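You operate a simulated robot arm through the tools that you are given. There is no shell and no other tool. Be economical: measure what you need, move in short steps, check, and stop when the job is done.

The job below is to be done with a simulated robot arm. You get a single attempt, and the scene is never put back.

Task
Clamp the film case in its cradle and rub the sticker residue off with remover.
Fine: blue pad, back in its spot; slide the stop back when done. Set down upright: blue pad. Where these are worked on the way, their far stop is far enough and under half their travel is too little: sliding stop. What is to be rubbed or washed off counts as gone when no trace of it is left.

It is judged by the outcome, as a careful person would: the job done as asked, and still so three seconds after it is handed in. It fails if anything else is knocked over, pushed out of place, dropped, spilled or broken.

Robot
A 7-joint arm with a two-finger parallel gripper, fixed in place. Base frame: the origin is at the foot of the arm, x ahead of it, y to its left, z up. Units: mm, degrees, N and s.
With the tool pointing down near the work surface it reaches from about 220 to 680 mm from the base axis. Its first joint turns from -66.0 to 66.0 degrees. Payload 2.4 kg.
Tool frame: the origin (TCP) lies between the finger pads and is the grasp point; the fingertips stand 30 mm ahead of it; z points along the fingers, y is the line along which they close. The gripper opens to 94 mm. The fingers are 28 mm wide and 10 mm thick; the gripper's body (50 by 96 mm) begins 55 mm behind the TCP.
Orientation is that of the tool frame in the base frame, as [roll, pitch, yaw] about the fixed x, y, z axes, in that order (R = Rz(yaw) Ry(pitch) Rx(roll)). With the fingers straight down and closing along the base's y, the tool's x points along the base's -x, its y along +y and its z along -z.

Tools
- The arm moves only by the tool nudge_tool. Its argument "rows" is a list that holds one entry, the list of rows, each a list of 7 numbers: the gripper command, from -1 (shut) to 1 (fully open), values between in proportion, then the shift along the tool's x, y, z in units of 150 mm (1.0 is 150 mm), then the turn, a rotation vector about the tool's x, y, z in units of 120 degrees (1.0 is 120 degrees). In form: [[[jaw, tx, ty, tz, ax, ay, az], ...]]. A call has 1 to 12 rows; each row is the pose to reach, as a shift and turn from the pose commanded when the call began, along the tool's axes at that moment. A call with a number of a shift or a turn outside -1 to 1 is refused whole. Each row takes 0.2 s and may step no farther than 50 mm and 8.6 degrees from the row before; otherwise, or with a gripper value out of range, the whole call is refused. Where a pose cannot be reached the arm comes as near as it can. A force on the tool above 40 N (or 10 N above the force at the start of the call, whichever is more), or a blocked arm, ends the call early, and 0.2 s more pass. Each finger travels about 153 mm/s and halts on what it meets, pressing with about 37 N; the grip force reading is that of the motor and also rises with nothing between the fingers. The clock runs only during rows and for 0.2 s after the last one: add rows that repeat a pose to give the fingers time. The reply holds the time, the measured pose of the TCP, the force on the tool along the base axes, the opening and the grip force, in the units named above and with some noise, with the torque about the TCP (base axes, N m) and any sound that the robot's microphone picked up.
- Cameras (640 x 400 px; columns grow to the right, rows downward): "scene" is fixed at [46.4, 499.3, 1450.6]; the picture's right is [-0.66, -0.75, 0.00], its down [-0.36, 0.32, -0.87] and it looks along [0.65, -0.58, -0.49] (base axes); focal length 325 px, centre (320, 200). "wrist" rides on the gripper at [76, 14, -102] in the tool frame; the picture's right is [-0.18, 0.98, 0.00], its down [-0.75, -0.14, -0.64] and it looks along [-0.63, -0.12, 0.77] (tool axes); focal length 243 px, centre (320, 200). There is no depth. A picture from a camera that has moved, and an enlarged one, comes with that camera's place and axes in the base frame and with its lens. The place of the scene camera against the robot may be out by one fixed shift of up to 25 mm in any direction.
- grab_frame(camera): a new picture of that camera. It takes no simulated time.
- inspect(camera, box): a new picture of the part [left, top, right, bottom] of that camera's present view, enlarged. It takes no simulated time.
- sign_off(): hands the job in; it is judged then, once.

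Go step by step. Nothing tells you positions but the pictures and the camera data: compare them with the known pose of the tool, close in by small moves and look again before you grip or let go. The budget is 120 turns and 64 pictures, counting those below and the enlarged ones. Unless the task says otherwise, let go and move clear before handing in, and close with one line.

The tools are called after ">>>" as name(argument=value, ...) on one line, values as JSON. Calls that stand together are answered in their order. nudge_tool: Moves the arm, as the interface text tells. Its arguments: {"type":"object","properties":{"rows":{"type":"array","items":{"type":"array","items":{"type":"array","items":{"type":"number"}}}}},"required":["rows"]} The other tools are called the same way: grab_frame (camera) takes a picture; inspect (camera, box) takes an enlarged picture of a part of a camera's view; sign_off () hands the job in.

At the start:

```text
clock: 0.0
tool_pos: [326.2, 132.2, 1171.7]
tcp_rot: [180.0, 0.0, 180.0]
contact_force: [-0.1, -0.5, 0.3]
wrist_torque: [0.01, 0.02, 0.01]
grip_width: 94.2
gripper_force: 0.1
```

scene: 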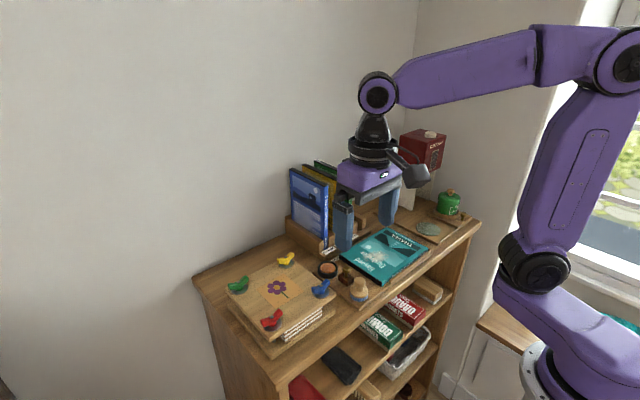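
wrist: 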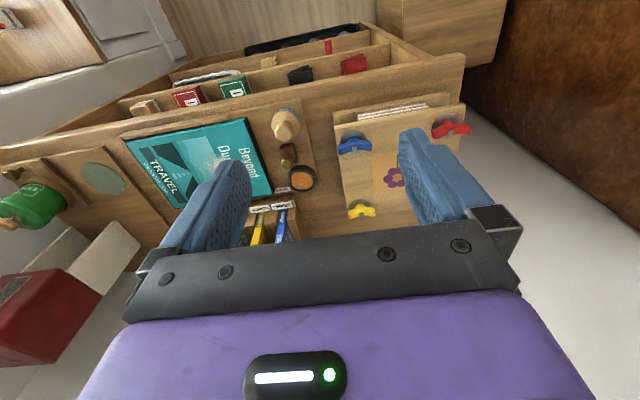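

I see a shelf top with a film case rack, a book, a flower press, a few small things and a green bottle. I'll look closer before moving.

>>> inspect(camera="scene", box=[270, 120, 480, 310])

>>> inspect(camera="scene", box=[190, 220, 390, 360])

>>> inspect(camera="wrist", box=[0, 80, 330, 300])

```text
2.11 times, centred on (375, 215) of scene
camera zoom: at [46.4, 499.3, 1450.6], right [-0.66, -0.75, 0.0], down [-0.36, 0.32, -0.87], along [0.65, -0.58, -0.49], focal length 684 px, centre (204, 168)
```

zoom: 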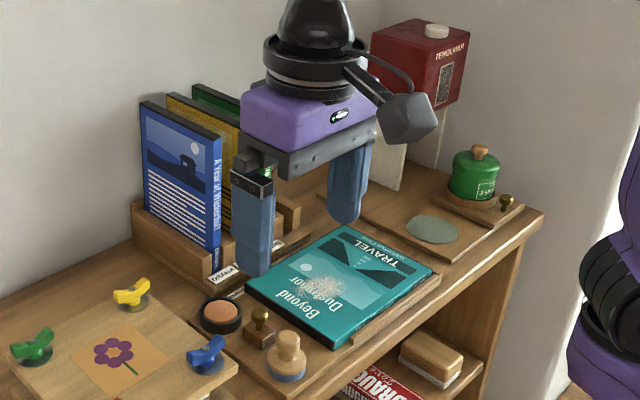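

```text
2.86 times, centred on (290, 290) of scene
camera zoom: at [46.4, 499.3, 1450.6], right [-0.66, -0.75, 0.0], down [-0.36, 0.32, -0.87], along [0.65, -0.58, -0.49], focal length 928 px, centre (406, -57)
```

zoom: 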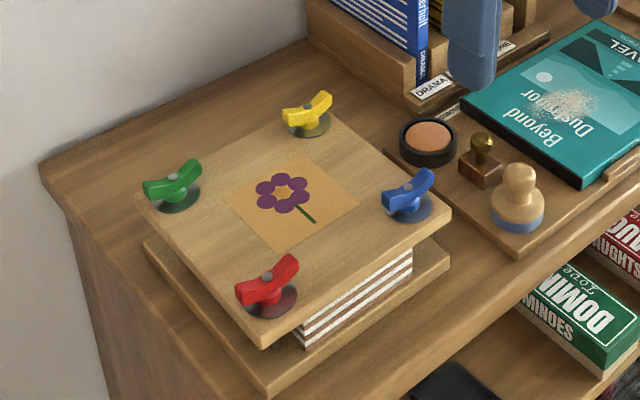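

```text
1.82 times, centred on (165, 190) of wrist
camera zoom: at [250.9, 146.5, 1273.8], right [0.18, 0.98, 0.0], down [0.75, -0.14, 0.64], along [0.63, -0.12, -0.77], focal length 441 px, centre (602, 218)
```

zoom: 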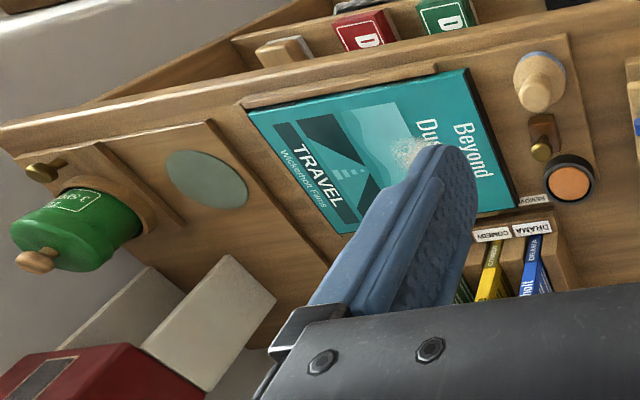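

The film case lies in a cradle with a residue patch, and beside it are a wooden-handled blue pad, a brass-knobbed block and an orange dish marked REMOVER. I'll move closer for a better wrist view, staying well above everything.

>>> nudge_tool(rows=[[[1, 0.04, -0.18, 0.22, 0, 0, 0], [1, 0.08, -0.36, 0.44, 0, 0, 0], [1, 0.12, -0.54, 0.66, 0, 0, 0], [1, 0.17, -0.74, 0.85, 0, 0, 0], [1, 0.17, -0.74, 0.85, 0, 0, 0]]])

>>> grab_frame(camera="wrist")

```text
clock: 1.2
tool_pos: [301.7, 18.8, 1041.6]
tcp_rot: [180.0, 0.0, 180.0]
contact_force: [0.0, -0.4, -0.5]
wrist_torque: [0.0, 0.01, 0.02]
grip_width: 93.9
gripper_force: 0.0
```

```text
58 pictures are left
camera wrist: at [227.2, 34.1, 1145.1], right [0.18, 0.98, 0.0], down [0.75, -0.14, 0.64], along [0.63, -0.12, -0.77], focal length 243 px, centre (320, 200)
```

wrist: 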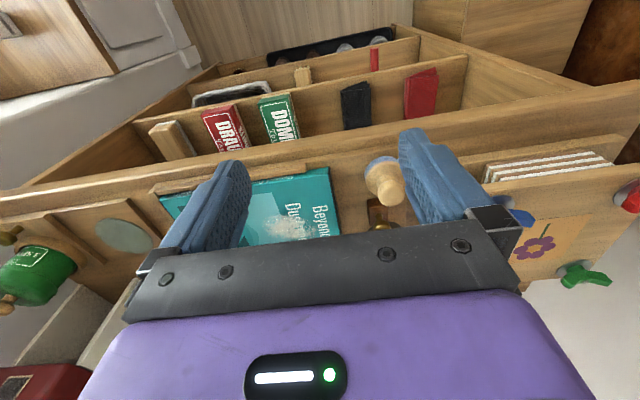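

Objects sit just behind the gripper body in this view. I'll tilt the tool forward a little and draw back to see the cradle.

>>> nudge_tool(rows=[[[1, 0.1, -0.1, -0.1, 0, -0.06, 0], [1, 0.2, -0.2, -0.2, 0, -0.12, 0], [1, 0.3, -0.3, -0.3, 0, -0.18, 0], [1, 0.3, -0.3, -0.3, 0, -0.18, 0]]])

>>> grab_frame(camera="wrist")

```text
clock: 2.2
tool_pos: [257.0, -24.6, 1090.8]
tcp_rot: [180.0, 21.7, -180.0]
contact_force: [0.4, 0.1, 0.1]
wrist_torque: [0.01, -0.02, -0.02]
grip_width: 94.0
gripper_force: 0.0
```

```text
57 pictures are left
camera wrist: at [148.2, -10.2, 1156.6], right [0.17, 0.98, 0.07], down [0.46, -0.14, 0.88], along [0.87, -0.12, -0.48], focal length 243 px, centre (320, 200)
```

wrist: 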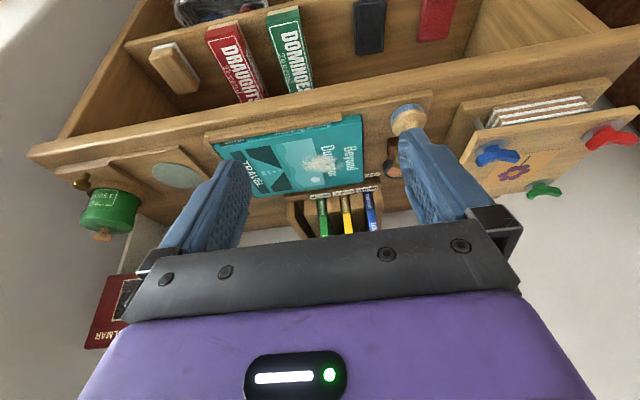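

Better. I'll rise for a less oblique look.

>>> nudge_tool(rows=[[[1, -0.1, -0.1, -0.25, 0, 0.03, 0], [1, -0.2, -0.2, -0.5, 0, 0.06, 0], [1, -0.35, -0.3, -0.75, 0, 0.06, 0], [1, -0.35, -0.3, -0.75, 0, 0.06, 0]]])

>>> inspect(camera="wrist", box=[180, 60, 440, 222])

>>> grab_frame(camera="scene")

```text
clock: 3.2
tool_pos: [262.7, -68.4, 1212.3]
tcp_rot: [180.0, 14.4, -179.9]
contact_force: [-0.4, 0.3, -0.4]
wrist_torque: [-0.01, 0.01, 0.01]
grip_width: 94.0
gripper_force: 0.1
```

```text
2.46 times, centred on (310, 141) of wrist
camera zoom: at [163.6, -54.0, 1292.8], right [0.18, 0.98, 0.05], down [0.57, -0.14, 0.81], along [0.8, -0.12, -0.59], focal length 597 px, centre (345, 345)
```

zoom: 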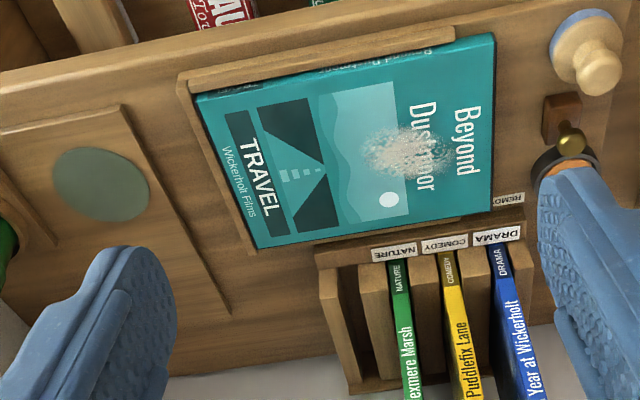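

```text
55 pictures are left
```

scene: 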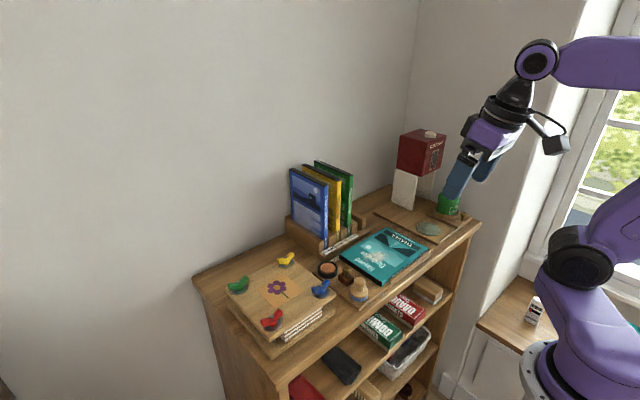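

>>> inspect(camera="scene", box=[310, 215, 470, 315])

>>> inspect(camera="scene", box=[310, 240, 390, 310])

```text
4.00 times, centred on (390, 265) of scene
camera zoom: at [46.4, 499.3, 1450.6], right [-0.66, -0.75, 0.0], down [-0.36, 0.32, -0.87], along [0.65, -0.58, -0.49], focal length 1300 px, centre (40, -60)
```

zoom: 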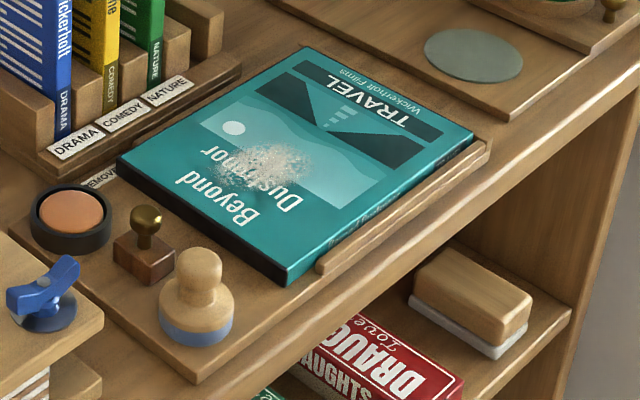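

```text
5.71 times, centred on (350, 275) of scene
camera zoom: at [46.4, 499.3, 1450.6], right [-0.66, -0.75, 0.0], down [-0.36, 0.32, -0.87], along [0.65, -0.58, -0.49], focal length 1856 px, centre (149, -229)
```

zoom: 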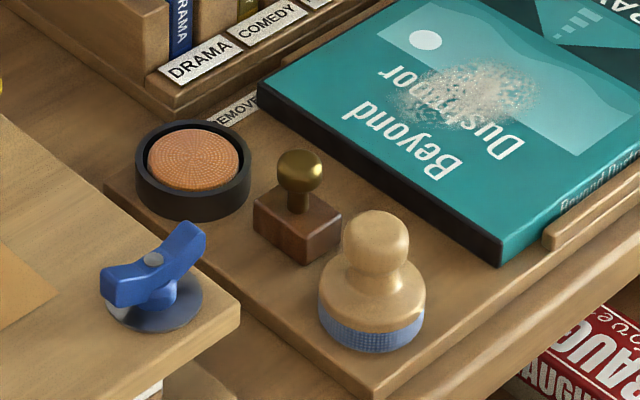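

The cradle appears axis-aligned: case about x 361–495, y −171..18, top z≈928. The pad is near (382,73), the stop's brass knob near (430,64) and the dish near (471,84). I'll straighten the tool and come above the knob for a check.

>>> nudge_tool(rows=[[[1, -0.1, 0.11, 0.175, 0, 0.03, 0], [1, -0.2, 0.22, 0.35, 0, 0.06, 0], [1, -0.3, 0.33, 0.525, 0, 0.09, 0], [1, -0.4, 0.44, 0.7, 0, 0.12, 0], [1, -0.4, 0.44, 0.7, 0, 0.12, 0]]])

```text
clock: 4.4
tool_pos: [350.3, -2.8, 1126.0]
tcp_rot: [-179.9, 0.0, -179.9]
contact_force: [0.3, 0.1, 0.1]
wrist_torque: [-0.02, 0.02, 0.02]
grip_width: 94.0
gripper_force: 0.1
```

Straight now; next I'll hover over the knob at z≈1020.

>>> nudge_tool(rows=[[[1, -0.133, 0.112, 0.177, 0, 0, 0], [1, -0.266, 0.224, 0.354, 0, 0, 0], [1, -0.4, 0.336, 0.53, 0, 0, 0], [1, -0.533, 0.447, 0.707, 0, 0, 0], [1, -0.533, 0.447, 0.707, 0, 0, 0]]])

>>> grab_frame(camera="wrist")

>>> inspect(camera="scene", box=[290, 180, 450, 310])

```text
clock: 5.6
tool_pos: [427.2, 63.2, 1021.2]
tcp_rot: [180.0, 0.0, 180.0]
contact_force: [0.2, -0.4, -0.7]
wrist_torque: [0.01, 0.01, 0.0]
grip_width: 94.1
gripper_force: 0.0
```

```text
52 pictures are left
camera wrist: at [351.8, 77.9, 1123.5], right [0.18, 0.98, 0.0], down [0.75, -0.14, 0.64], along [0.63, -0.12, -0.77], focal length 243 px, centre (320, 200)
```

wrist: 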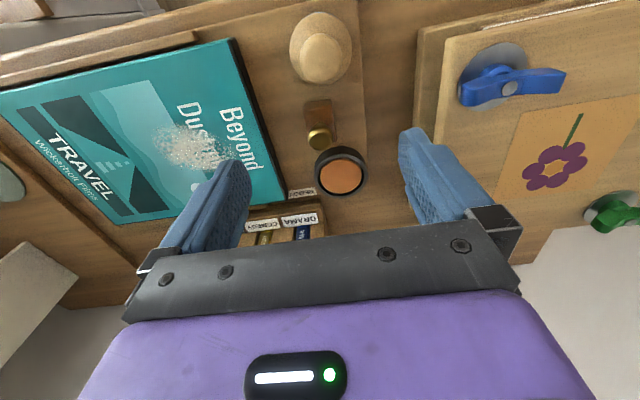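

```text
3.08 times, centred on (370, 245) of scene
camera zoom: at [46.4, 499.3, 1450.6], right [-0.66, -0.75, 0.0], down [-0.36, 0.32, -0.87], along [0.65, -0.58, -0.49], focal length 1000 px, centre (166, 62)
```

zoom: 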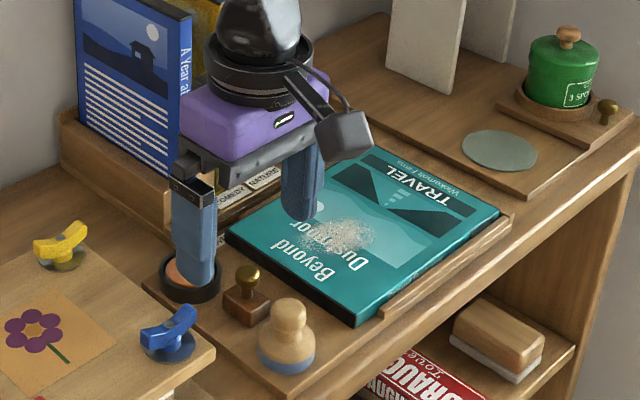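

Wrist and scene agree: brass knob at about (432,63), its ball near z 945. I'll narrow the jaws to 30 mm and come partly down over it.

>>> nudge_tool(rows=[[[0.2, -0.02, 0, 0.1, 0, 0, 0], [-0.36, -0.03, 0, 0.18, 0, 0, 0], [-0.36, -0.03, 0, 0.24, 0, 0, 0], [-0.36, -0.03, 0, 0.24, 0, 0, 0]]])

>>> inspect(camera="wrist", box=[220, 50, 420, 250])

>>> inspect(camera="scene", box=[310, 230, 390, 310])

```text
clock: 6.6
tool_pos: [431.0, 62.3, 984.7]
tcp_rot: [179.9, 0.1, -179.9]
contact_force: [-0.3, -0.5, -1.0]
wrist_torque: [0.0, 0.0, -0.01]
grip_width: 30.2
gripper_force: 0.1
```

```text
2.00 times, centred on (320, 150) of wrist
camera zoom: at [355.0, 76.9, 1087.4], right [0.18, 0.98, 0.0], down [0.75, -0.14, 0.64], along [0.63, -0.12, -0.77], focal length 485 px, centre (320, 300)
```

zoom: 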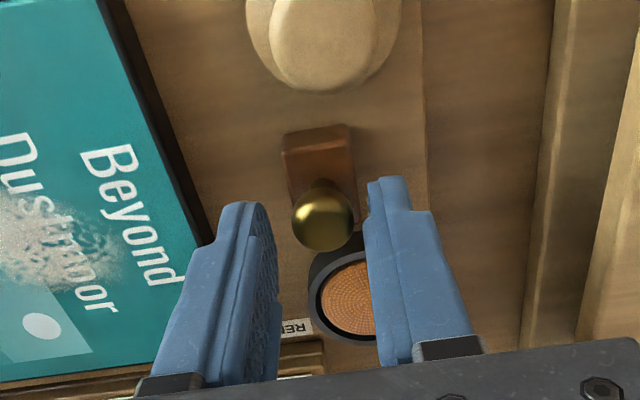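

```text
5.00 times, centred on (350, 270) of scene
camera zoom: at [46.4, 499.3, 1450.6], right [-0.66, -0.75, 0.0], down [-0.36, 0.32, -0.87], along [0.65, -0.58, -0.49], focal length 1624 px, centre (170, -150)
```

zoom: 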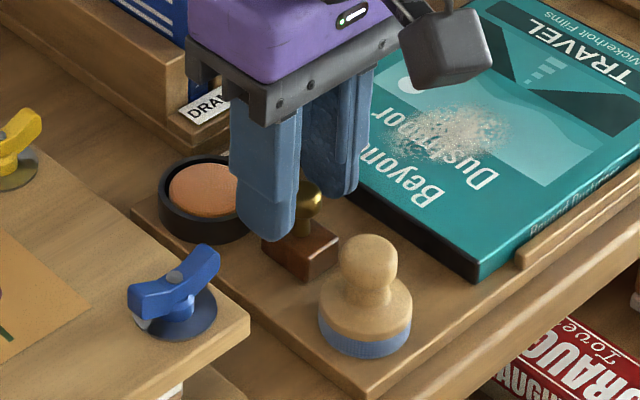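

The ball sits between the fingers, centre z≈947. I'll lower to z≈966 and close gently on it.

>>> nudge_tool(rows=[[[-0.36, -0.007, 0, 0.06, 0, 0, 0], [-0.36, -0.007, 0, 0.125, 0, 0, 0], [-0.36, -0.007, 0, 0.125, 0, 0, 0]]])

>>> inspect(camera="wrist", box=[220, 50, 420, 250])

```text
clock: 7.4
tool_pos: [431.4, 62.6, 965.5]
tcp_rot: [-180.0, 0.0, 180.0]
contact_force: [0.6, 0.0, 0.1]
wrist_torque: [0.01, 0.0, 0.0]
grip_width: 30.2
gripper_force: 0.1
```

```text
2.00 times, centred on (320, 150) of wrist
camera zoom: at [356.7, 77.0, 1068.3], right [0.18, 0.98, 0.0], down [0.75, -0.14, 0.64], along [0.63, -0.12, -0.77], focal length 485 px, centre (320, 300)
```

zoom: 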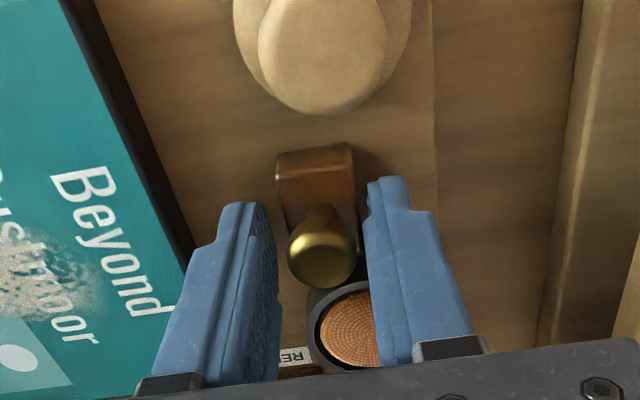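

The ball is between the fingers and clear of the block. Closing.

>>> nudge_tool(rows=[[[-0.6, 0, 0, 0, 0, 0, 0], [-0.75, 0, 0, 0, 0, 0, 0], [-0.85, 0, 0, 0, 0, 0, 0], [-0.85, 0, 0, 0, 0, 0, 0]]])

```text
clock: 8.4
tool_pos: [433.4, 62.0, 964.3]
tcp_rot: [-180.0, 0.1, 180.0]
contact_force: [0.4, -0.3, -2.5]
wrist_torque: [0.03, -0.05, -0.01]
grip_width: 21.5
gripper_force: 44.7
```

The ball is gripped at 21.5 mm. Now I'll slide the stop toward the case (−y) in small steps, watching force.

>>> nudge_tool(rows=[[[-0.85, 0, -0.03, 0, 0, 0, 0], [-0.85, 0, -0.06, 0, 0, 0, 0], [-0.85, 0, -0.09, 0, 0, 0, 0], [-0.85, 0, -0.12, 0, 0, 0, 0]]])

>>> inspect(camera="wrist", box=[220, 50, 420, 250])

```text
clock: 9.4
tool_pos: [431.3, 45.2, 965.2]
tcp_rot: [-179.8, -0.2, -179.9]
contact_force: [-12.5, 0.9, -12.8]
wrist_torque: [0.1, -0.53, 0.07]
grip_width: 21.0
gripper_force: 45.2
```

```text
2.00 times, centred on (320, 150) of wrist
camera zoom: at [357.4, 60.8, 1068.7], right [0.18, 0.98, 0.0], down [0.76, -0.14, 0.64], along [0.63, -0.12, -0.77], focal length 485 px, centre (320, 300)
```

zoom: 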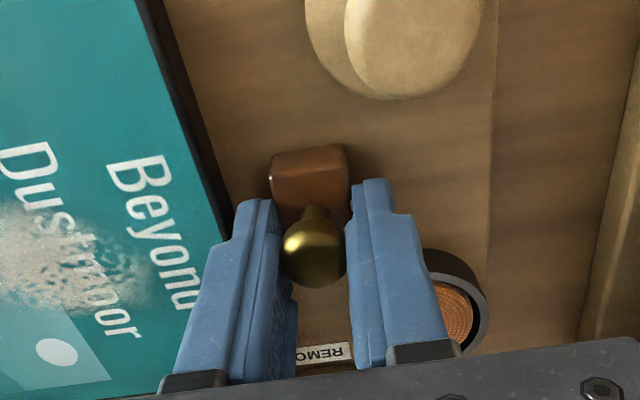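

The stop follows the gripper. There is some side load, so I'll relieve it slightly (1–2 mm −x, 1 mm down) while continuing.

>>> nudge_tool(rows=[[[-0.85, 0.013, -0.02, 0.007, 0, 0, 0], [-0.85, 0.013, -0.045, 0.007, 0, 0, 0], [-0.85, 0.013, -0.07, 0.007, 0, 0, 0]]])

```text
clock: 10.2
tool_pos: [430.9, 38.9, 966.0]
tcp_rot: [180.0, 0.2, -179.9]
contact_force: [-8.3, 18.6, 19.1]
wrist_torque: [0.47, 1.62, -0.27]
grip_width: 20.9
gripper_force: 45.6
```

>>> inspect(camera="wrist", box=[220, 50, 420, 250])

>>> inspect(camera="scene", box=[310, 230, 410, 310])

```text
2.00 times, centred on (320, 150) of wrist
camera zoom: at [356.2, 52.7, 1068.1], right [0.18, 0.98, 0.0], down [0.75, -0.14, 0.64], along [0.63, -0.11, -0.76], focal length 485 px, centre (320, 300)
```

zoom: 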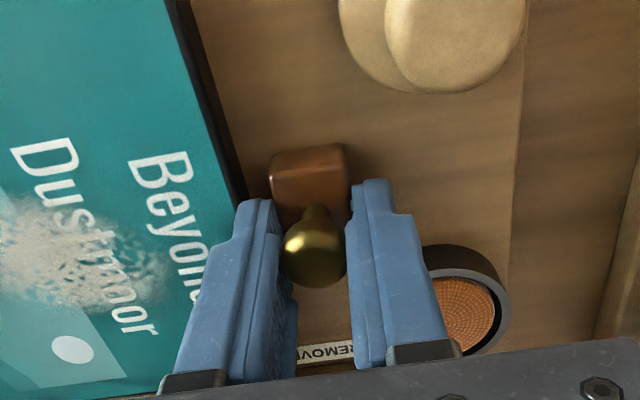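

```text
5.00 times, centred on (360, 270) of scene
camera zoom: at [45.9, 499.8, 1450.4], right [-0.66, -0.75, 0.0], down [-0.36, 0.32, -0.87], along [0.65, -0.58, -0.48], focal length 1624 px, centre (120, -150)
```

zoom: 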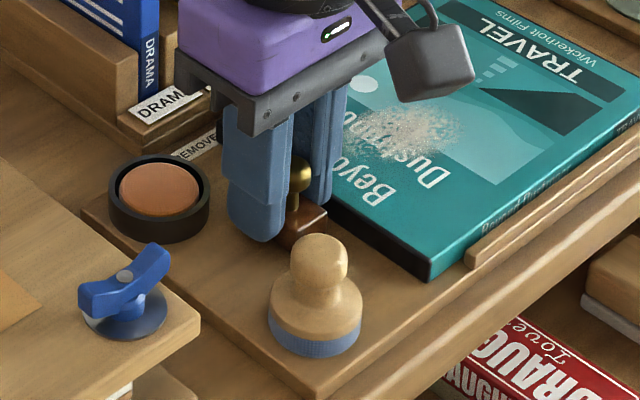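

The block is close to the case but perhaps not touching, with odd off-axis loads. I'll loosen the grip slightly and push with one finger to decouple.

>>> nudge_tool(rows=[[[-0.45, 0, 0.02, 0, 0, 0, 0], [-0.45, 0, 0.02, 0, 0, 0, 0]]])

>>> inspect(camera="wrist", box=[220, 50, 420, 250])

```text
clock: 10.8
tool_pos: [433.3, 38.7, 965.4]
tcp_rot: [-180.0, 0.3, -179.8]
contact_force: [0.1, 12.9, 9.6]
wrist_torque: [0.14, 0.01, -0.07]
grip_width: 22.0
gripper_force: 0.0
```

```text
2.00 times, centred on (320, 150) of wrist
camera zoom: at [356.6, 53.6, 1067.1], right [0.18, 0.98, 0.0], down [0.75, -0.14, 0.65], along [0.63, -0.12, -0.76], focal length 485 px, centre (320, 300)
```

zoom: 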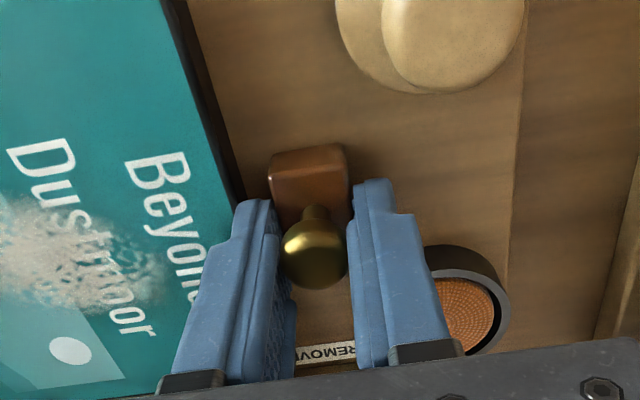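

The −y finger may be catching the case edge (side and upward load). I'll open a bit and raise about 10 mm, keeping the ball between the fingertips.

>>> nudge_tool(rows=[[[-0.4, 0, 0.03, -0.01, 0, 0, 0], [-0.4, 0, 0.03, -0.08, 0, 0, 0], [-0.4, 0, 0.03, -0.08, 0, 0, 0]]])

>>> inspect(camera="wrist", box=[220, 50, 420, 250])

```text
clock: 11.6
tool_pos: [430.3, 41.8, 976.2]
tcp_rot: [180.0, -0.1, 180.0]
contact_force: [0.8, 2.8, -0.1]
wrist_torque: [0.11, -0.02, 0.01]
grip_width: 26.7
gripper_force: 0.0
```

```text
2.00 times, centred on (320, 150) of wrist
camera zoom: at [355.3, 56.3, 1079.2], right [0.18, 0.98, 0.0], down [0.75, -0.14, 0.64], along [0.63, -0.12, -0.77], focal length 485 px, centre (320, 300)
```

zoom: 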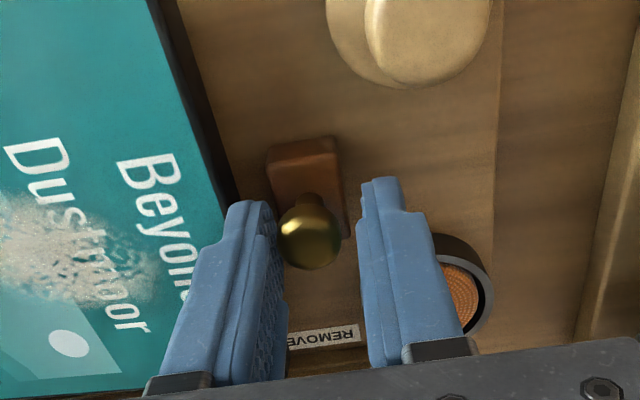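

Free again. I'll push −y with the +y finger.

>>> nudge_tool(rows=[[[-0.45, 0, -0.03, 0, 0, 0, 0], [-0.45, 0, -0.06, 0, 0, 0, 0], [-0.45, 0, -0.09, 0, 0, 0, 0], [-0.45, 0, -0.09, 0, 0, 0, 0]]])

>>> inspect(camera="wrist", box=[220, 50, 420, 250])

```text
clock: 12.4
tool_pos: [430.9, 36.3, 977.2]
tcp_rot: [179.6, 0.2, -179.5]
contact_force: [-1.7, 11.4, 0.0]
wrist_torque: [0.35, 0.03, -0.08]
grip_width: 19.3
gripper_force: 0.1
stopped in row 4: the force on the tool passed its limit at 43 N (the readings are from after the stop); the commanded pose is now the measured one
```

```text
2.00 times, centred on (320, 150) of wrist
camera zoom: at [354.7, 50.5, 1079.4], right [0.17, 0.98, 0.01], down [0.75, -0.14, 0.64], along [0.63, -0.11, -0.77], focal length 485 px, centre (320, 300)
```

zoom: 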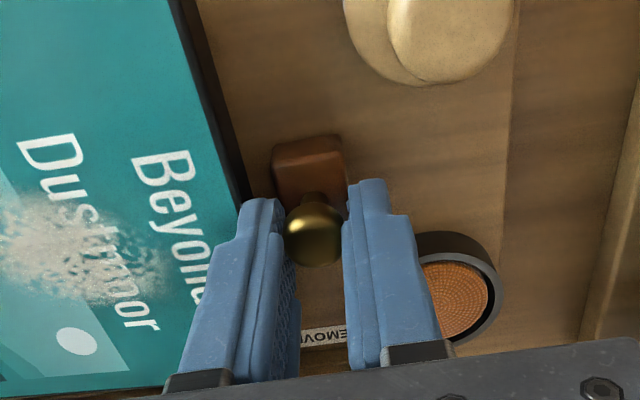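

The stop is firmly blocked at y≈37. I'll open, rise and look unobstructed.

>>> nudge_tool(rows=[[[-0.3, 0, 0.02, 0, 0, 0, 0], [-0.3, 0, 0.01, -0.1, 0, 0, 0], [-0.3, 0, 0.01, -0.35, 0, 0, 0], [0, 0, 0.3, -0.55, 0, 0, 0], [0, 0, 0.5, -0.65, 0, 0, 0], [0, 0, 0.5, -0.65, 0, 0, 0]]])

>>> inspect(camera="scene", box=[310, 230, 390, 310])

>>> inspect(camera="wrist", box=[120, 0, 370, 200])

```text
refused: row 4 steps farther than a row can; nothing moved
```

```text
5.00 times, centred on (350, 270) of scene
camera zoom: at [46.3, 499.7, 1450.5], right [-0.66, -0.75, 0.0], down [-0.36, 0.32, -0.87], along [0.65, -0.58, -0.48], focal length 1624 px, centre (170, -150)
```

zoom: 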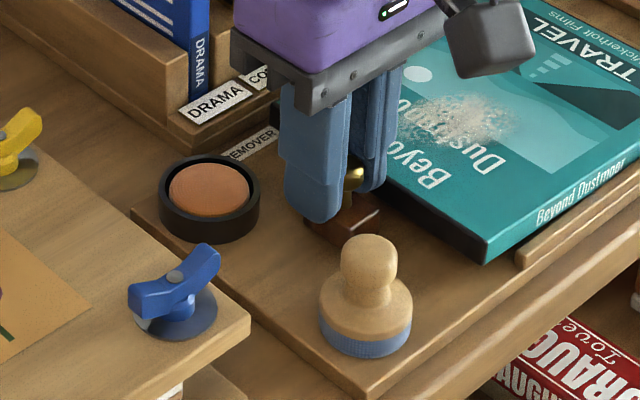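

```text
2.00 times, centred on (245, 100) of wrist
camera zoom: at [354.7, 50.5, 1079.4], right [0.17, 0.98, 0.01], down [0.75, -0.14, 0.64], along [0.63, -0.11, -0.77], focal length 485 px, centre (470, 400)
```

zoom: 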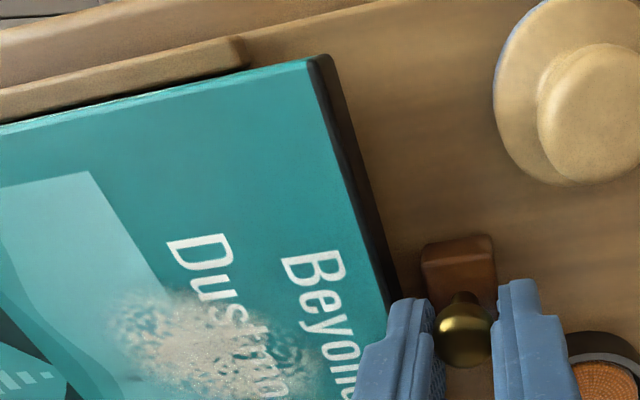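

The case seems to have shifted slightly from its front lip. I'll lift clear and look.

>>> nudge_tool(rows=[[[-0.3, 0, 0.02, 0, 0, 0, 0], [-0.3, 0, 0.02, -0.1, 0, 0, 0], [-0.3, 0, 0.02, -0.35, 0, 0, 0], [0, 0, 0.2, -0.55, 0, 0, 0], [0, 0, 0.4, -0.65, 0, 0, 0], [0, 0, 0.4, -0.65, 0, 0, 0]]])

>>> inspect(camera="scene", box=[310, 215, 470, 315])

>>> grab_frame(camera="wrist")

```text
clock: 13.8
tool_pos: [428.9, 97.8, 1076.9]
tcp_rot: [179.6, 0.1, -179.6]
contact_force: [-0.7, -1.5, -0.3]
wrist_torque: [0.05, -0.01, -0.03]
grip_width: 46.6
gripper_force: 0.0
```

```text
4.00 times, centred on (390, 265) of scene
camera zoom: at [46.3, 499.3, 1450.6], right [-0.66, -0.75, 0.0], down [-0.36, 0.32, -0.87], along [0.65, -0.58, -0.49], focal length 1300 px, centre (40, -60)
```

zoom: 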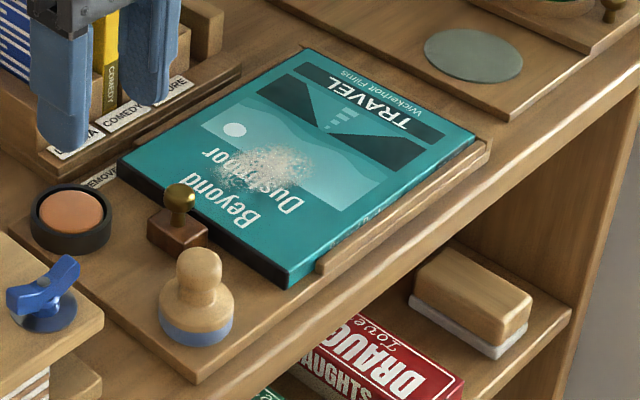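

```text
38 pictures are left
camera wrist: at [353.6, 109.9, 1179.5], right [0.18, 0.98, 0.01], down [0.75, -0.14, 0.64], along [0.63, -0.11, -0.77], focal length 243 px, centre (320, 200)
```

wrist: 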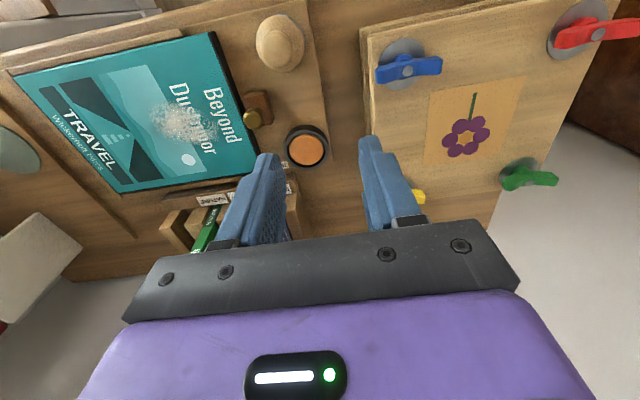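

The case lies flat in its cradle and the stop block is tight against its left edge. Next I'll hover over the pad's knob near (379,74).

>>> nudge_tool(rows=[[[0, 0.11, -0.05, 0.1, 0, 0, 0], [0, 0.22, -0.1, 0.25, 0, 0, 0], [0, 0.333, -0.16, 0.4, 0, 0, 0], [0, 0.333, -0.16, 0.46, 0, 0, 0], [0, 0.333, -0.16, 0.46, 0, 0, 0]]])

>>> grab_frame(camera="wrist")

```text
clock: 15.0
tool_pos: [379.3, 68.3, 1008.3]
tcp_rot: [179.7, 0.1, -179.6]
contact_force: [-0.4, -0.9, 0.3]
wrist_torque: [0.03, 0.02, -0.01]
grip_width: 47.2
gripper_force: 0.1
```

```text
37 pictures are left
camera wrist: at [303.5, 83.6, 1109.9], right [0.18, 0.98, 0.01], down [0.75, -0.14, 0.64], along [0.63, -0.11, -0.77], focal length 243 px, centre (320, 200)
```

wrist: 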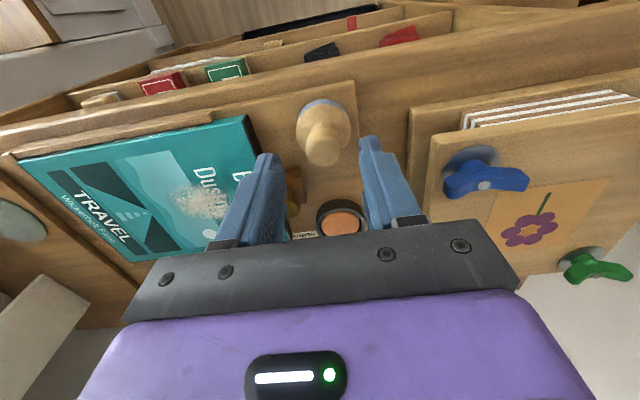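

Knob centre is near (384,73). I'll correct and lower until the fingertips straddle the knob.

>>> nudge_tool(rows=[[[0, -0.033, 0.033, 0.0, 0, 0, 0], [0, -0.033, 0.033, 0.1, 0, 0, 0], [0, -0.033, 0.033, 0.2, 0, 0, 0], [0, -0.033, 0.033, 0.27, 0, 0, 0], [0, -0.033, 0.033, 0.27, 0, 0, 0]]])

>>> inspect(camera="wrist", box=[220, 50, 420, 250])

>>> inspect(camera="scene", box=[310, 230, 390, 310])

```text
clock: 16.2
tool_pos: [386.1, 75.2, 965.9]
tcp_rot: [179.7, 0.1, -179.7]
contact_force: [0.0, 0.3, -0.4]
wrist_torque: [-0.02, 0.0, -0.06]
grip_width: 47.1
gripper_force: 0.1
```

```text
2.00 times, centred on (320, 150) of wrist
camera zoom: at [309.2, 88.1, 1068.2], right [0.18, 0.98, 0.01], down [0.75, -0.14, 0.64], along [0.63, -0.11, -0.77], focal length 485 px, centre (320, 300)
```

zoom: 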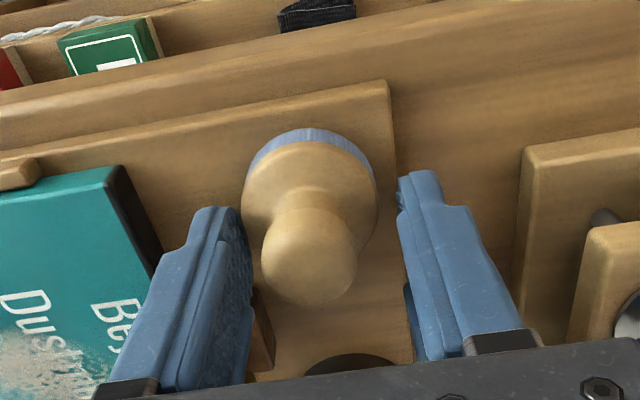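

```text
5.00 times, centred on (350, 270) of scene
camera zoom: at [46.4, 499.3, 1450.6], right [-0.66, -0.75, 0.0], down [-0.36, 0.32, -0.87], along [0.65, -0.58, -0.49], focal length 1624 px, centre (170, -150)
```

zoom: 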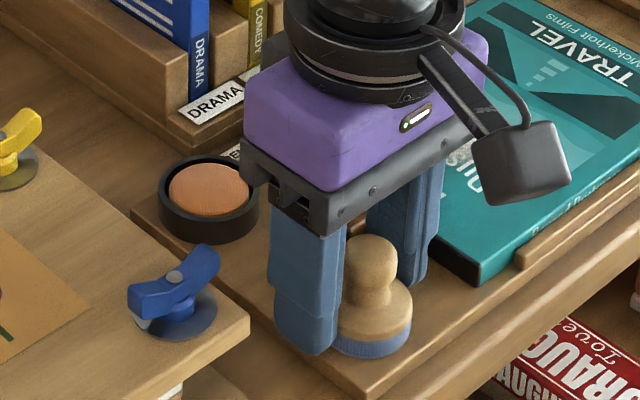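

Refined knob centre is about (383,73,956), with the flange top near z 934. I'll raise about 6 mm so fingertips clear the flange, centre, and close.

>>> nudge_tool(rows=[[[0, 0.013, -0.013, -0.04, 0, 0, 0], [0, 0.013, -0.013, -0.04, 0, 0, 0], [-0.3, 0.013, -0.013, -0.04, 0, 0, 0], [-0.5, 0.013, -0.013, -0.04, 0, 0, 0], [-0.7, 0.013, -0.013, -0.04, 0, 0, 0], [-0.7, 0.013, -0.013, -0.04, 0, 0, 0]]])

>>> inspect(camera="wrist", box=[220, 50, 420, 250])

```text
clock: 17.6
tool_pos: [384.5, 72.8, 970.5]
tcp_rot: [179.7, 0.1, -179.6]
contact_force: [0.1, 0.4, -0.4]
wrist_torque: [-0.02, -0.02, -0.03]
grip_width: 37.7
gripper_force: 37.5
```

```text
2.00 times, centred on (320, 150) of wrist
camera zoom: at [307.6, 86.5, 1073.6], right [0.18, 0.98, 0.01], down [0.75, -0.14, 0.64], along [0.63, -0.11, -0.77], focal length 485 px, centre (320, 300)
```

zoom: 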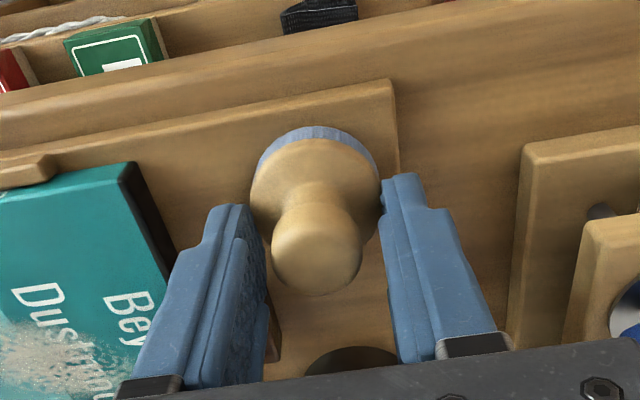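

The fingertips are catching the flange (37.7 mm). I'll open, raise 8 mm and close on the knob itself.

>>> nudge_tool(rows=[[[-0.05, 0, 0, 0, 0, 0, 0], [-0.05, 0, 0, -0.03, 0, 0, 0], [-0.05, 0, 0, -0.055, 0, 0, 0], [-0.4, 0, 0, -0.055, 0, 0, 0], [-0.6, 0, 0, -0.055, 0, 0, 0], [-0.7, 0, 0, -0.055, 0, 0, 0], [-0.7, 0, 0, -0.055, 0, 0, 0]]])

>>> inspect(camera="wrist", box=[220, 50, 420, 250])

```text
clock: 19.2
tool_pos: [384.9, 72.8, 979.3]
tcp_rot: [179.7, 0.1, -179.6]
contact_force: [-0.3, 0.2, 4.1]
wrist_torque: [-0.07, 0.01, -0.02]
grip_width: 20.5
gripper_force: 36.9
```

```text
2.00 times, centred on (320, 150) of wrist
camera zoom: at [307.6, 86.8, 1081.9], right [0.18, 0.98, 0.01], down [0.75, -0.14, 0.64], along [0.63, -0.11, -0.77], focal length 485 px, centre (320, 300)
```

zoom: 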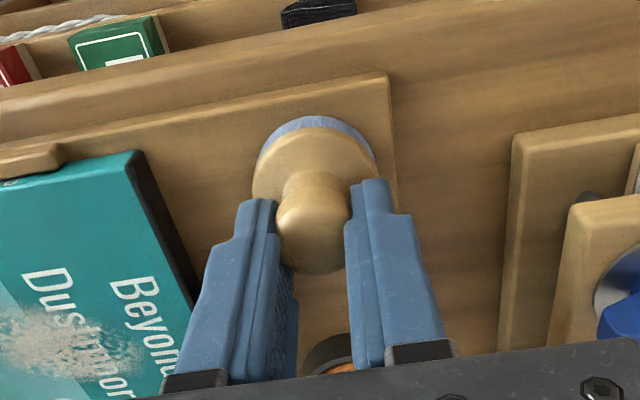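

The knob is gripped at 20.5 mm; the pad's home TCP is (384.9, 72.8, 979). I'll lift it and carry it above the remover dish near (486,73).

>>> nudge_tool(rows=[[[-0.8, 0, 0, -0.1, 0, 0, 0], [-0.8, 0, 0, -0.25, 0, 0, 0], [-0.8, 0, 0, -0.36, 0, 0, 0], [-0.8, -0.17, 0, -0.36, 0, 0, 0], [-0.8, -0.34, 0, -0.36, 0, 0, 0], [-0.8, -0.51, 0, -0.36, 0, 0, 0], [-0.8, -0.67, 0, -0.36, 0, 0, 0], [-0.8, -0.67, 0, -0.36, 0, 0, 0]]])

>>> grab_frame(camera="wrist")

>>> inspect(camera="scene", box=[290, 190, 410, 310])

```text
clock: 21.0
tool_pos: [483.6, 73.8, 1031.7]
tcp_rot: [179.7, 0.1, -179.6]
contact_force: [0.2, 0.0, -1.0]
wrist_torque: [0.03, 0.0, -0.02]
grip_width: 20.6
gripper_force: 37.2
```

```text
32 pictures are left
camera wrist: at [408.5, 87.1, 1135.0], right [0.18, 0.98, 0.01], down [0.75, -0.14, 0.64], along [0.63, -0.11, -0.77], focal length 243 px, centre (320, 200)
```

wrist: 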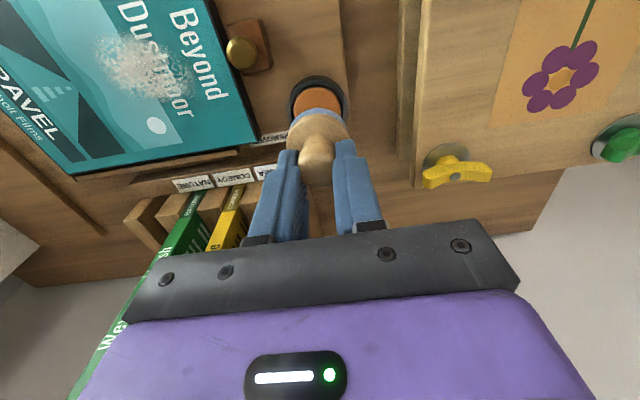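

```text
3.33 times, centred on (350, 250) of scene
camera zoom: at [46.4, 499.3, 1450.6], right [-0.66, -0.75, 0.0], down [-0.36, 0.32, -0.87], along [0.65, -0.58, -0.49], focal length 1083 px, centre (220, 33)
```

zoom: 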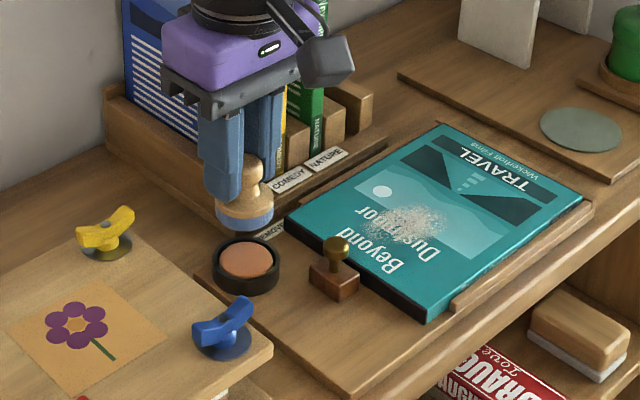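

The pad is aligned over the dish within a couple of mm. I'll lower in small steps until it presses the sponge lightly.

>>> nudge_tool(rows=[[[-0.8, 0.005, 0, 0.12, 0, 0, 0], [-0.8, 0.005, 0, 0.2, 0, 0, 0], [-0.8, 0.005, 0, 0.24, 0, 0, 0], [-0.8, 0.005, 0, 0.26, 0, 0, 0], [-0.8, 0.005, 0, 0.28, 0, 0, 0]]])

>>> inspect(camera="scene", box=[300, 220, 380, 300])

```text
clock: 22.2
tool_pos: [482.0, 74.5, 991.8]
tcp_rot: [179.6, 0.2, -179.6]
contact_force: [1.2, -1.1, 0.7]
wrist_torque: [-0.04, -0.04, -0.02]
grip_width: 20.5
gripper_force: 36.6
```

```text
5.00 times, centred on (340, 260) of scene
camera zoom: at [46.4, 499.3, 1450.6], right [-0.66, -0.75, 0.0], down [-0.36, 0.32, -0.87], along [0.65, -0.58, -0.49], focal length 1624 px, centre (220, -100)
```

zoom: 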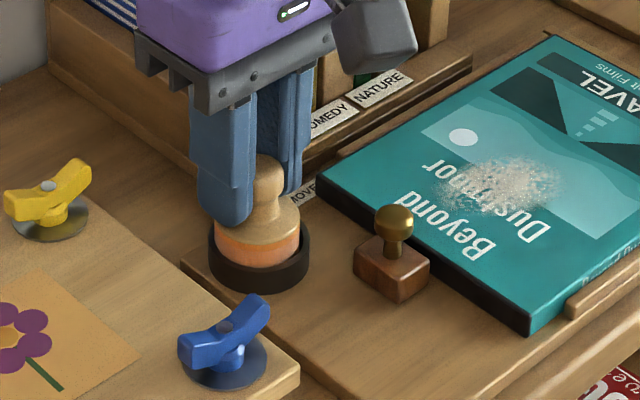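

The pad sits within the dish rim and its blue band already looks orange, so it seems to be taking up remover. I'll press slightly further to be sure.

>>> nudge_tool(rows=[[[-0.8, 0, 0, 0.013, 0, 0, 0], [-0.8, 0, 0, 0.026, 0, 0, 0], [-0.8, 0, 0, 0.026, 0, 0, 0], [-0.8, 0, 0, 0.026, 0, 0, 0]]])

```text
clock: 23.2
tool_pos: [483.1, 73.9, 989.4]
tcp_rot: [179.7, 0.2, -179.6]
contact_force: [-2.0, -2.5, 29.3]
wrist_torque: [-0.11, 0.29, 0.03]
grip_width: 20.6
gripper_force: 36.7
```

Firm contact (29 N) with the sponge. I'll lift and carry the pad above the residue, centred near (427,−42).

>>> nudge_tool(rows=[[[-0.8, 0, 0, -0.15, 0, 0, 0], [-0.8, 0, 0, -0.45, 0, 0, 0], [-0.8, 0.09, -0.2, -0.47, 0, 0, 0], [-0.8, 0.18, -0.4, -0.47, 0, 0, 0], [-0.8, 0.27, -0.6, -0.47, 0, 0, 0], [-0.8, 0.36, -0.77, -0.47, 0, 0, 0], [-0.8, 0.36, -0.77, -0.47, 0, 0, 0]]])

>>> grab_frame(camera="wrist")

>>> inspect(camera="scene", box=[310, 190, 450, 300])

```text
clock: 24.8
tool_pos: [429.2, -42.8, 1054.4]
tcp_rot: [179.8, 0.1, -179.6]
contact_force: [0.6, -0.1, -0.5]
wrist_torque: [0.0, -0.03, -0.03]
grip_width: 20.3
gripper_force: 36.8
```

```text
29 pictures are left
camera wrist: at [354.6, -29.7, 1157.2], right [0.18, 0.98, 0.01], down [0.75, -0.14, 0.64], along [0.63, -0.11, -0.77], focal length 243 px, centre (320, 200)
```

wrist: 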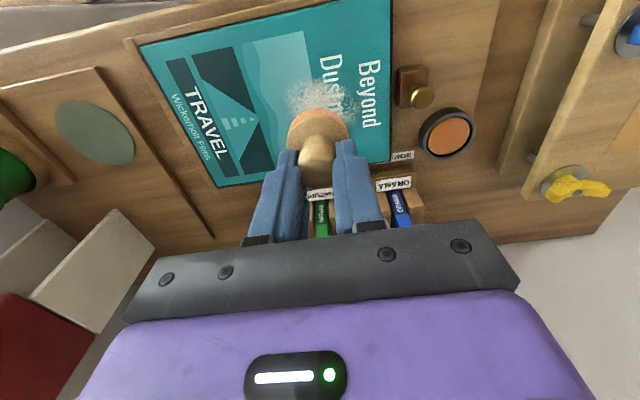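

```text
3.64 times, centred on (380, 245) of scene
camera zoom: at [46.4, 499.3, 1450.6], right [-0.66, -0.75, 0.0], down [-0.36, 0.32, -0.87], along [0.65, -0.58, -0.49], focal length 1181 px, centre (102, 36)
```

zoom: 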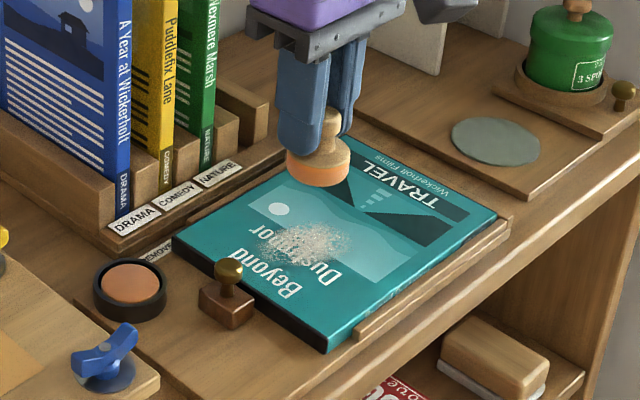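

The pad is visibly wet. I'll lower over the residue, stopping just above expected contact.

>>> nudge_tool(rows=[[[-0.8, 0, 0, 0.15, 0, 0, 0], [-0.8, 0, 0, 0.28, 0, 0, 0], [-0.8, 0, 0, 0.32, 0, 0, 0], [-0.8, 0, 0, 0.34, 0, 0, 0], [-0.8, 0, 0, 0.35, 0, 0, 0]]])

```text
clock: 26.0
tool_pos: [431.1, -43.4, 1004.0]
tcp_rot: [179.7, 0.1, -179.5]
contact_force: [1.0, -0.9, -0.5]
wrist_torque: [0.04, 0.04, 0.03]
grip_width: 20.3
gripper_force: 36.9
```

>>> nudge_tool(rows=[[[-0.8, 0, 0, 0.007, 0, 0, 0], [-0.8, 0, 0, 0.014, 0, 0, 0], [-0.8, 0, 0, 0.021, 0, 0, 0]]])

```text
clock: 26.8
tool_pos: [429.4, -41.4, 1002.0]
tcp_rot: [179.7, 0.2, -179.6]
contact_force: [-0.2, 0.2, -0.4]
wrist_torque: [0.0, 0.01, -0.04]
grip_width: 20.4
gripper_force: 37.3
```

No contact yet; a little lower.

>>> nudge_tool(rows=[[[-0.8, 0, 0, 0.007, 0, 0, 0], [-0.8, 0, 0, 0.014, 0, 0, 0], [-0.8, 0, 0, 0.02, 0, 0, 0]]])

```text
clock: 27.6
tool_pos: [429.5, -40.4, 997.8]
tcp_rot: [179.7, 0.1, -179.6]
contact_force: [0.1, 0.1, -0.5]
wrist_torque: [-0.02, 0.0, 0.0]
grip_width: 20.5
gripper_force: 37.2
```

>>> nudge_tool(rows=[[[-0.8, 0, 0, 0.007, 0, 0, 0], [-0.8, 0, 0, 0.014, 0, 0, 0], [-0.8, 0, 0, 0.02, 0, 0, 0]]])

```text
clock: 28.4
tool_pos: [429.9, -42.0, 996.1]
tcp_rot: [179.7, 0.1, -179.6]
contact_force: [-0.1, -0.9, -0.1]
wrist_torque: [0.04, 0.01, -0.02]
grip_width: 20.5
gripper_force: 36.9
```

>>> nudge_tool(rows=[[[-0.8, 0, 0, 0.007, 0, 0, 0], [-0.8, 0, 0, 0.014, 0, 0, 0], [-0.8, 0, 0, 0.02, 0, 0, 0]]])

>>> inspect(camera="scene", box=[330, 210, 430, 290])

```text
clock: 29.2
tool_pos: [429.8, -40.8, 992.9]
tcp_rot: [179.7, 0.3, -179.6]
contact_force: [-1.2, 0.8, 8.0]
wrist_torque: [0.03, 0.08, 0.0]
grip_width: 20.3
gripper_force: 36.5
```

```text
5.00 times, centred on (380, 250) of scene
camera zoom: at [46.2, 499.4, 1450.6], right [-0.66, -0.75, 0.0], down [-0.36, 0.32, -0.87], along [0.65, -0.58, -0.48], focal length 1624 px, centre (20, -50)
```

zoom: 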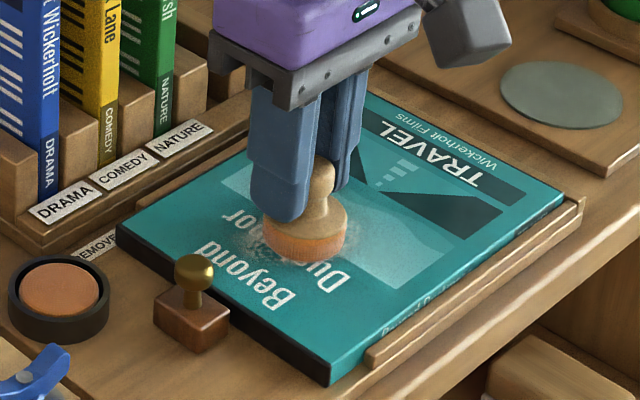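

Contact at 8 N on the residue. I'll add a touch of pressure and rub back and forth along y.

>>> nudge_tool(rows=[[[-0.8, 0, -0.1, 0.004, 0, 0, 0], [-0.8, 0, -0.2, 0.004, 0, 0, 0], [-0.8, 0, -0.1, 0.004, 0, 0, 0], [-0.8, 0, 0, 0.004, 0, 0, 0], [-0.8, 0, 0.1, 0.004, 0, 0, 0], [-0.8, 0, 0.19, 0.004, 0, 0, 0], [-0.8, 0, 0.1, 0.004, 0, 0, 0], [-0.8, 0, 0, 0.004, 0, 0, 0], [-0.8, 0, -0.1, 0.004, 0, 0, 0], [-0.8, 0, -0.2, 0.004, 0, 0, 0], [-0.8, 0, -0.1, 0.004, 0, 0, 0], [-0.8, 0, 0, 0.004, 0, 0, 0]]])

>>> inspect(camera="scene", box=[330, 210, 430, 290])

```text
clock: 31.8
tool_pos: [431.4, -43.1, 992.4]
tcp_rot: [179.7, 0.2, -179.8]
contact_force: [1.6, -8.1, 22.2]
wrist_torque: [-0.39, 0.05, 0.05]
grip_width: 20.5
gripper_force: 36.8
```

```text
5.00 times, centred on (380, 250) of scene
camera zoom: at [46.1, 499.1, 1450.7], right [-0.66, -0.75, 0.0], down [-0.36, 0.32, -0.87], along [0.65, -0.58, -0.49], focal length 1624 px, centre (20, -50)
```

zoom: 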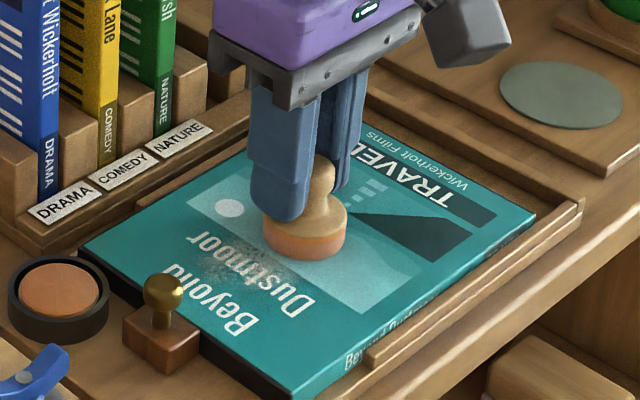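

The case got dragged +y with the pad, pushing the stop back; so the stop holds only lightly. I'll stroke only toward −y, toward the fixed end, which carries the case back home.

>>> nudge_tool(rows=[[[-0.8, 0, -0.06, 0, 0, 0, 0], [-0.8, 0, -0.12, 0, 0, 0, 0], [-0.8, 0, -0.18, 0, 0, 0, 0], [-0.8, 0, -0.22, 0, 0, 0, 0]]])

>>> inspect(camera="scene", box=[320, 205, 460, 305])

```text
clock: 32.8
tool_pos: [431.6, -70.8, 992.3]
tcp_rot: [179.7, 0.4, -179.5]
contact_force: [1.4, 16.0, 36.2]
wrist_torque: [0.48, 0.2, -0.08]
grip_width: 20.6
gripper_force: 36.6
```

```text
4.00 times, centred on (390, 255) of scene
camera zoom: at [45.8, 499.9, 1450.4], right [-0.66, -0.75, 0.0], down [-0.36, 0.32, -0.87], along [0.65, -0.58, -0.48], focal length 1300 px, centre (40, -20)
```

zoom: 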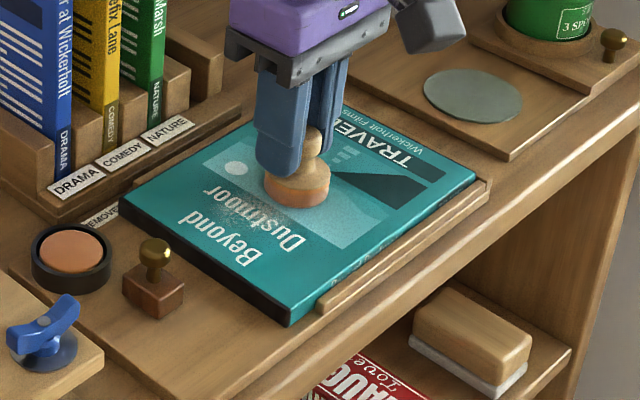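

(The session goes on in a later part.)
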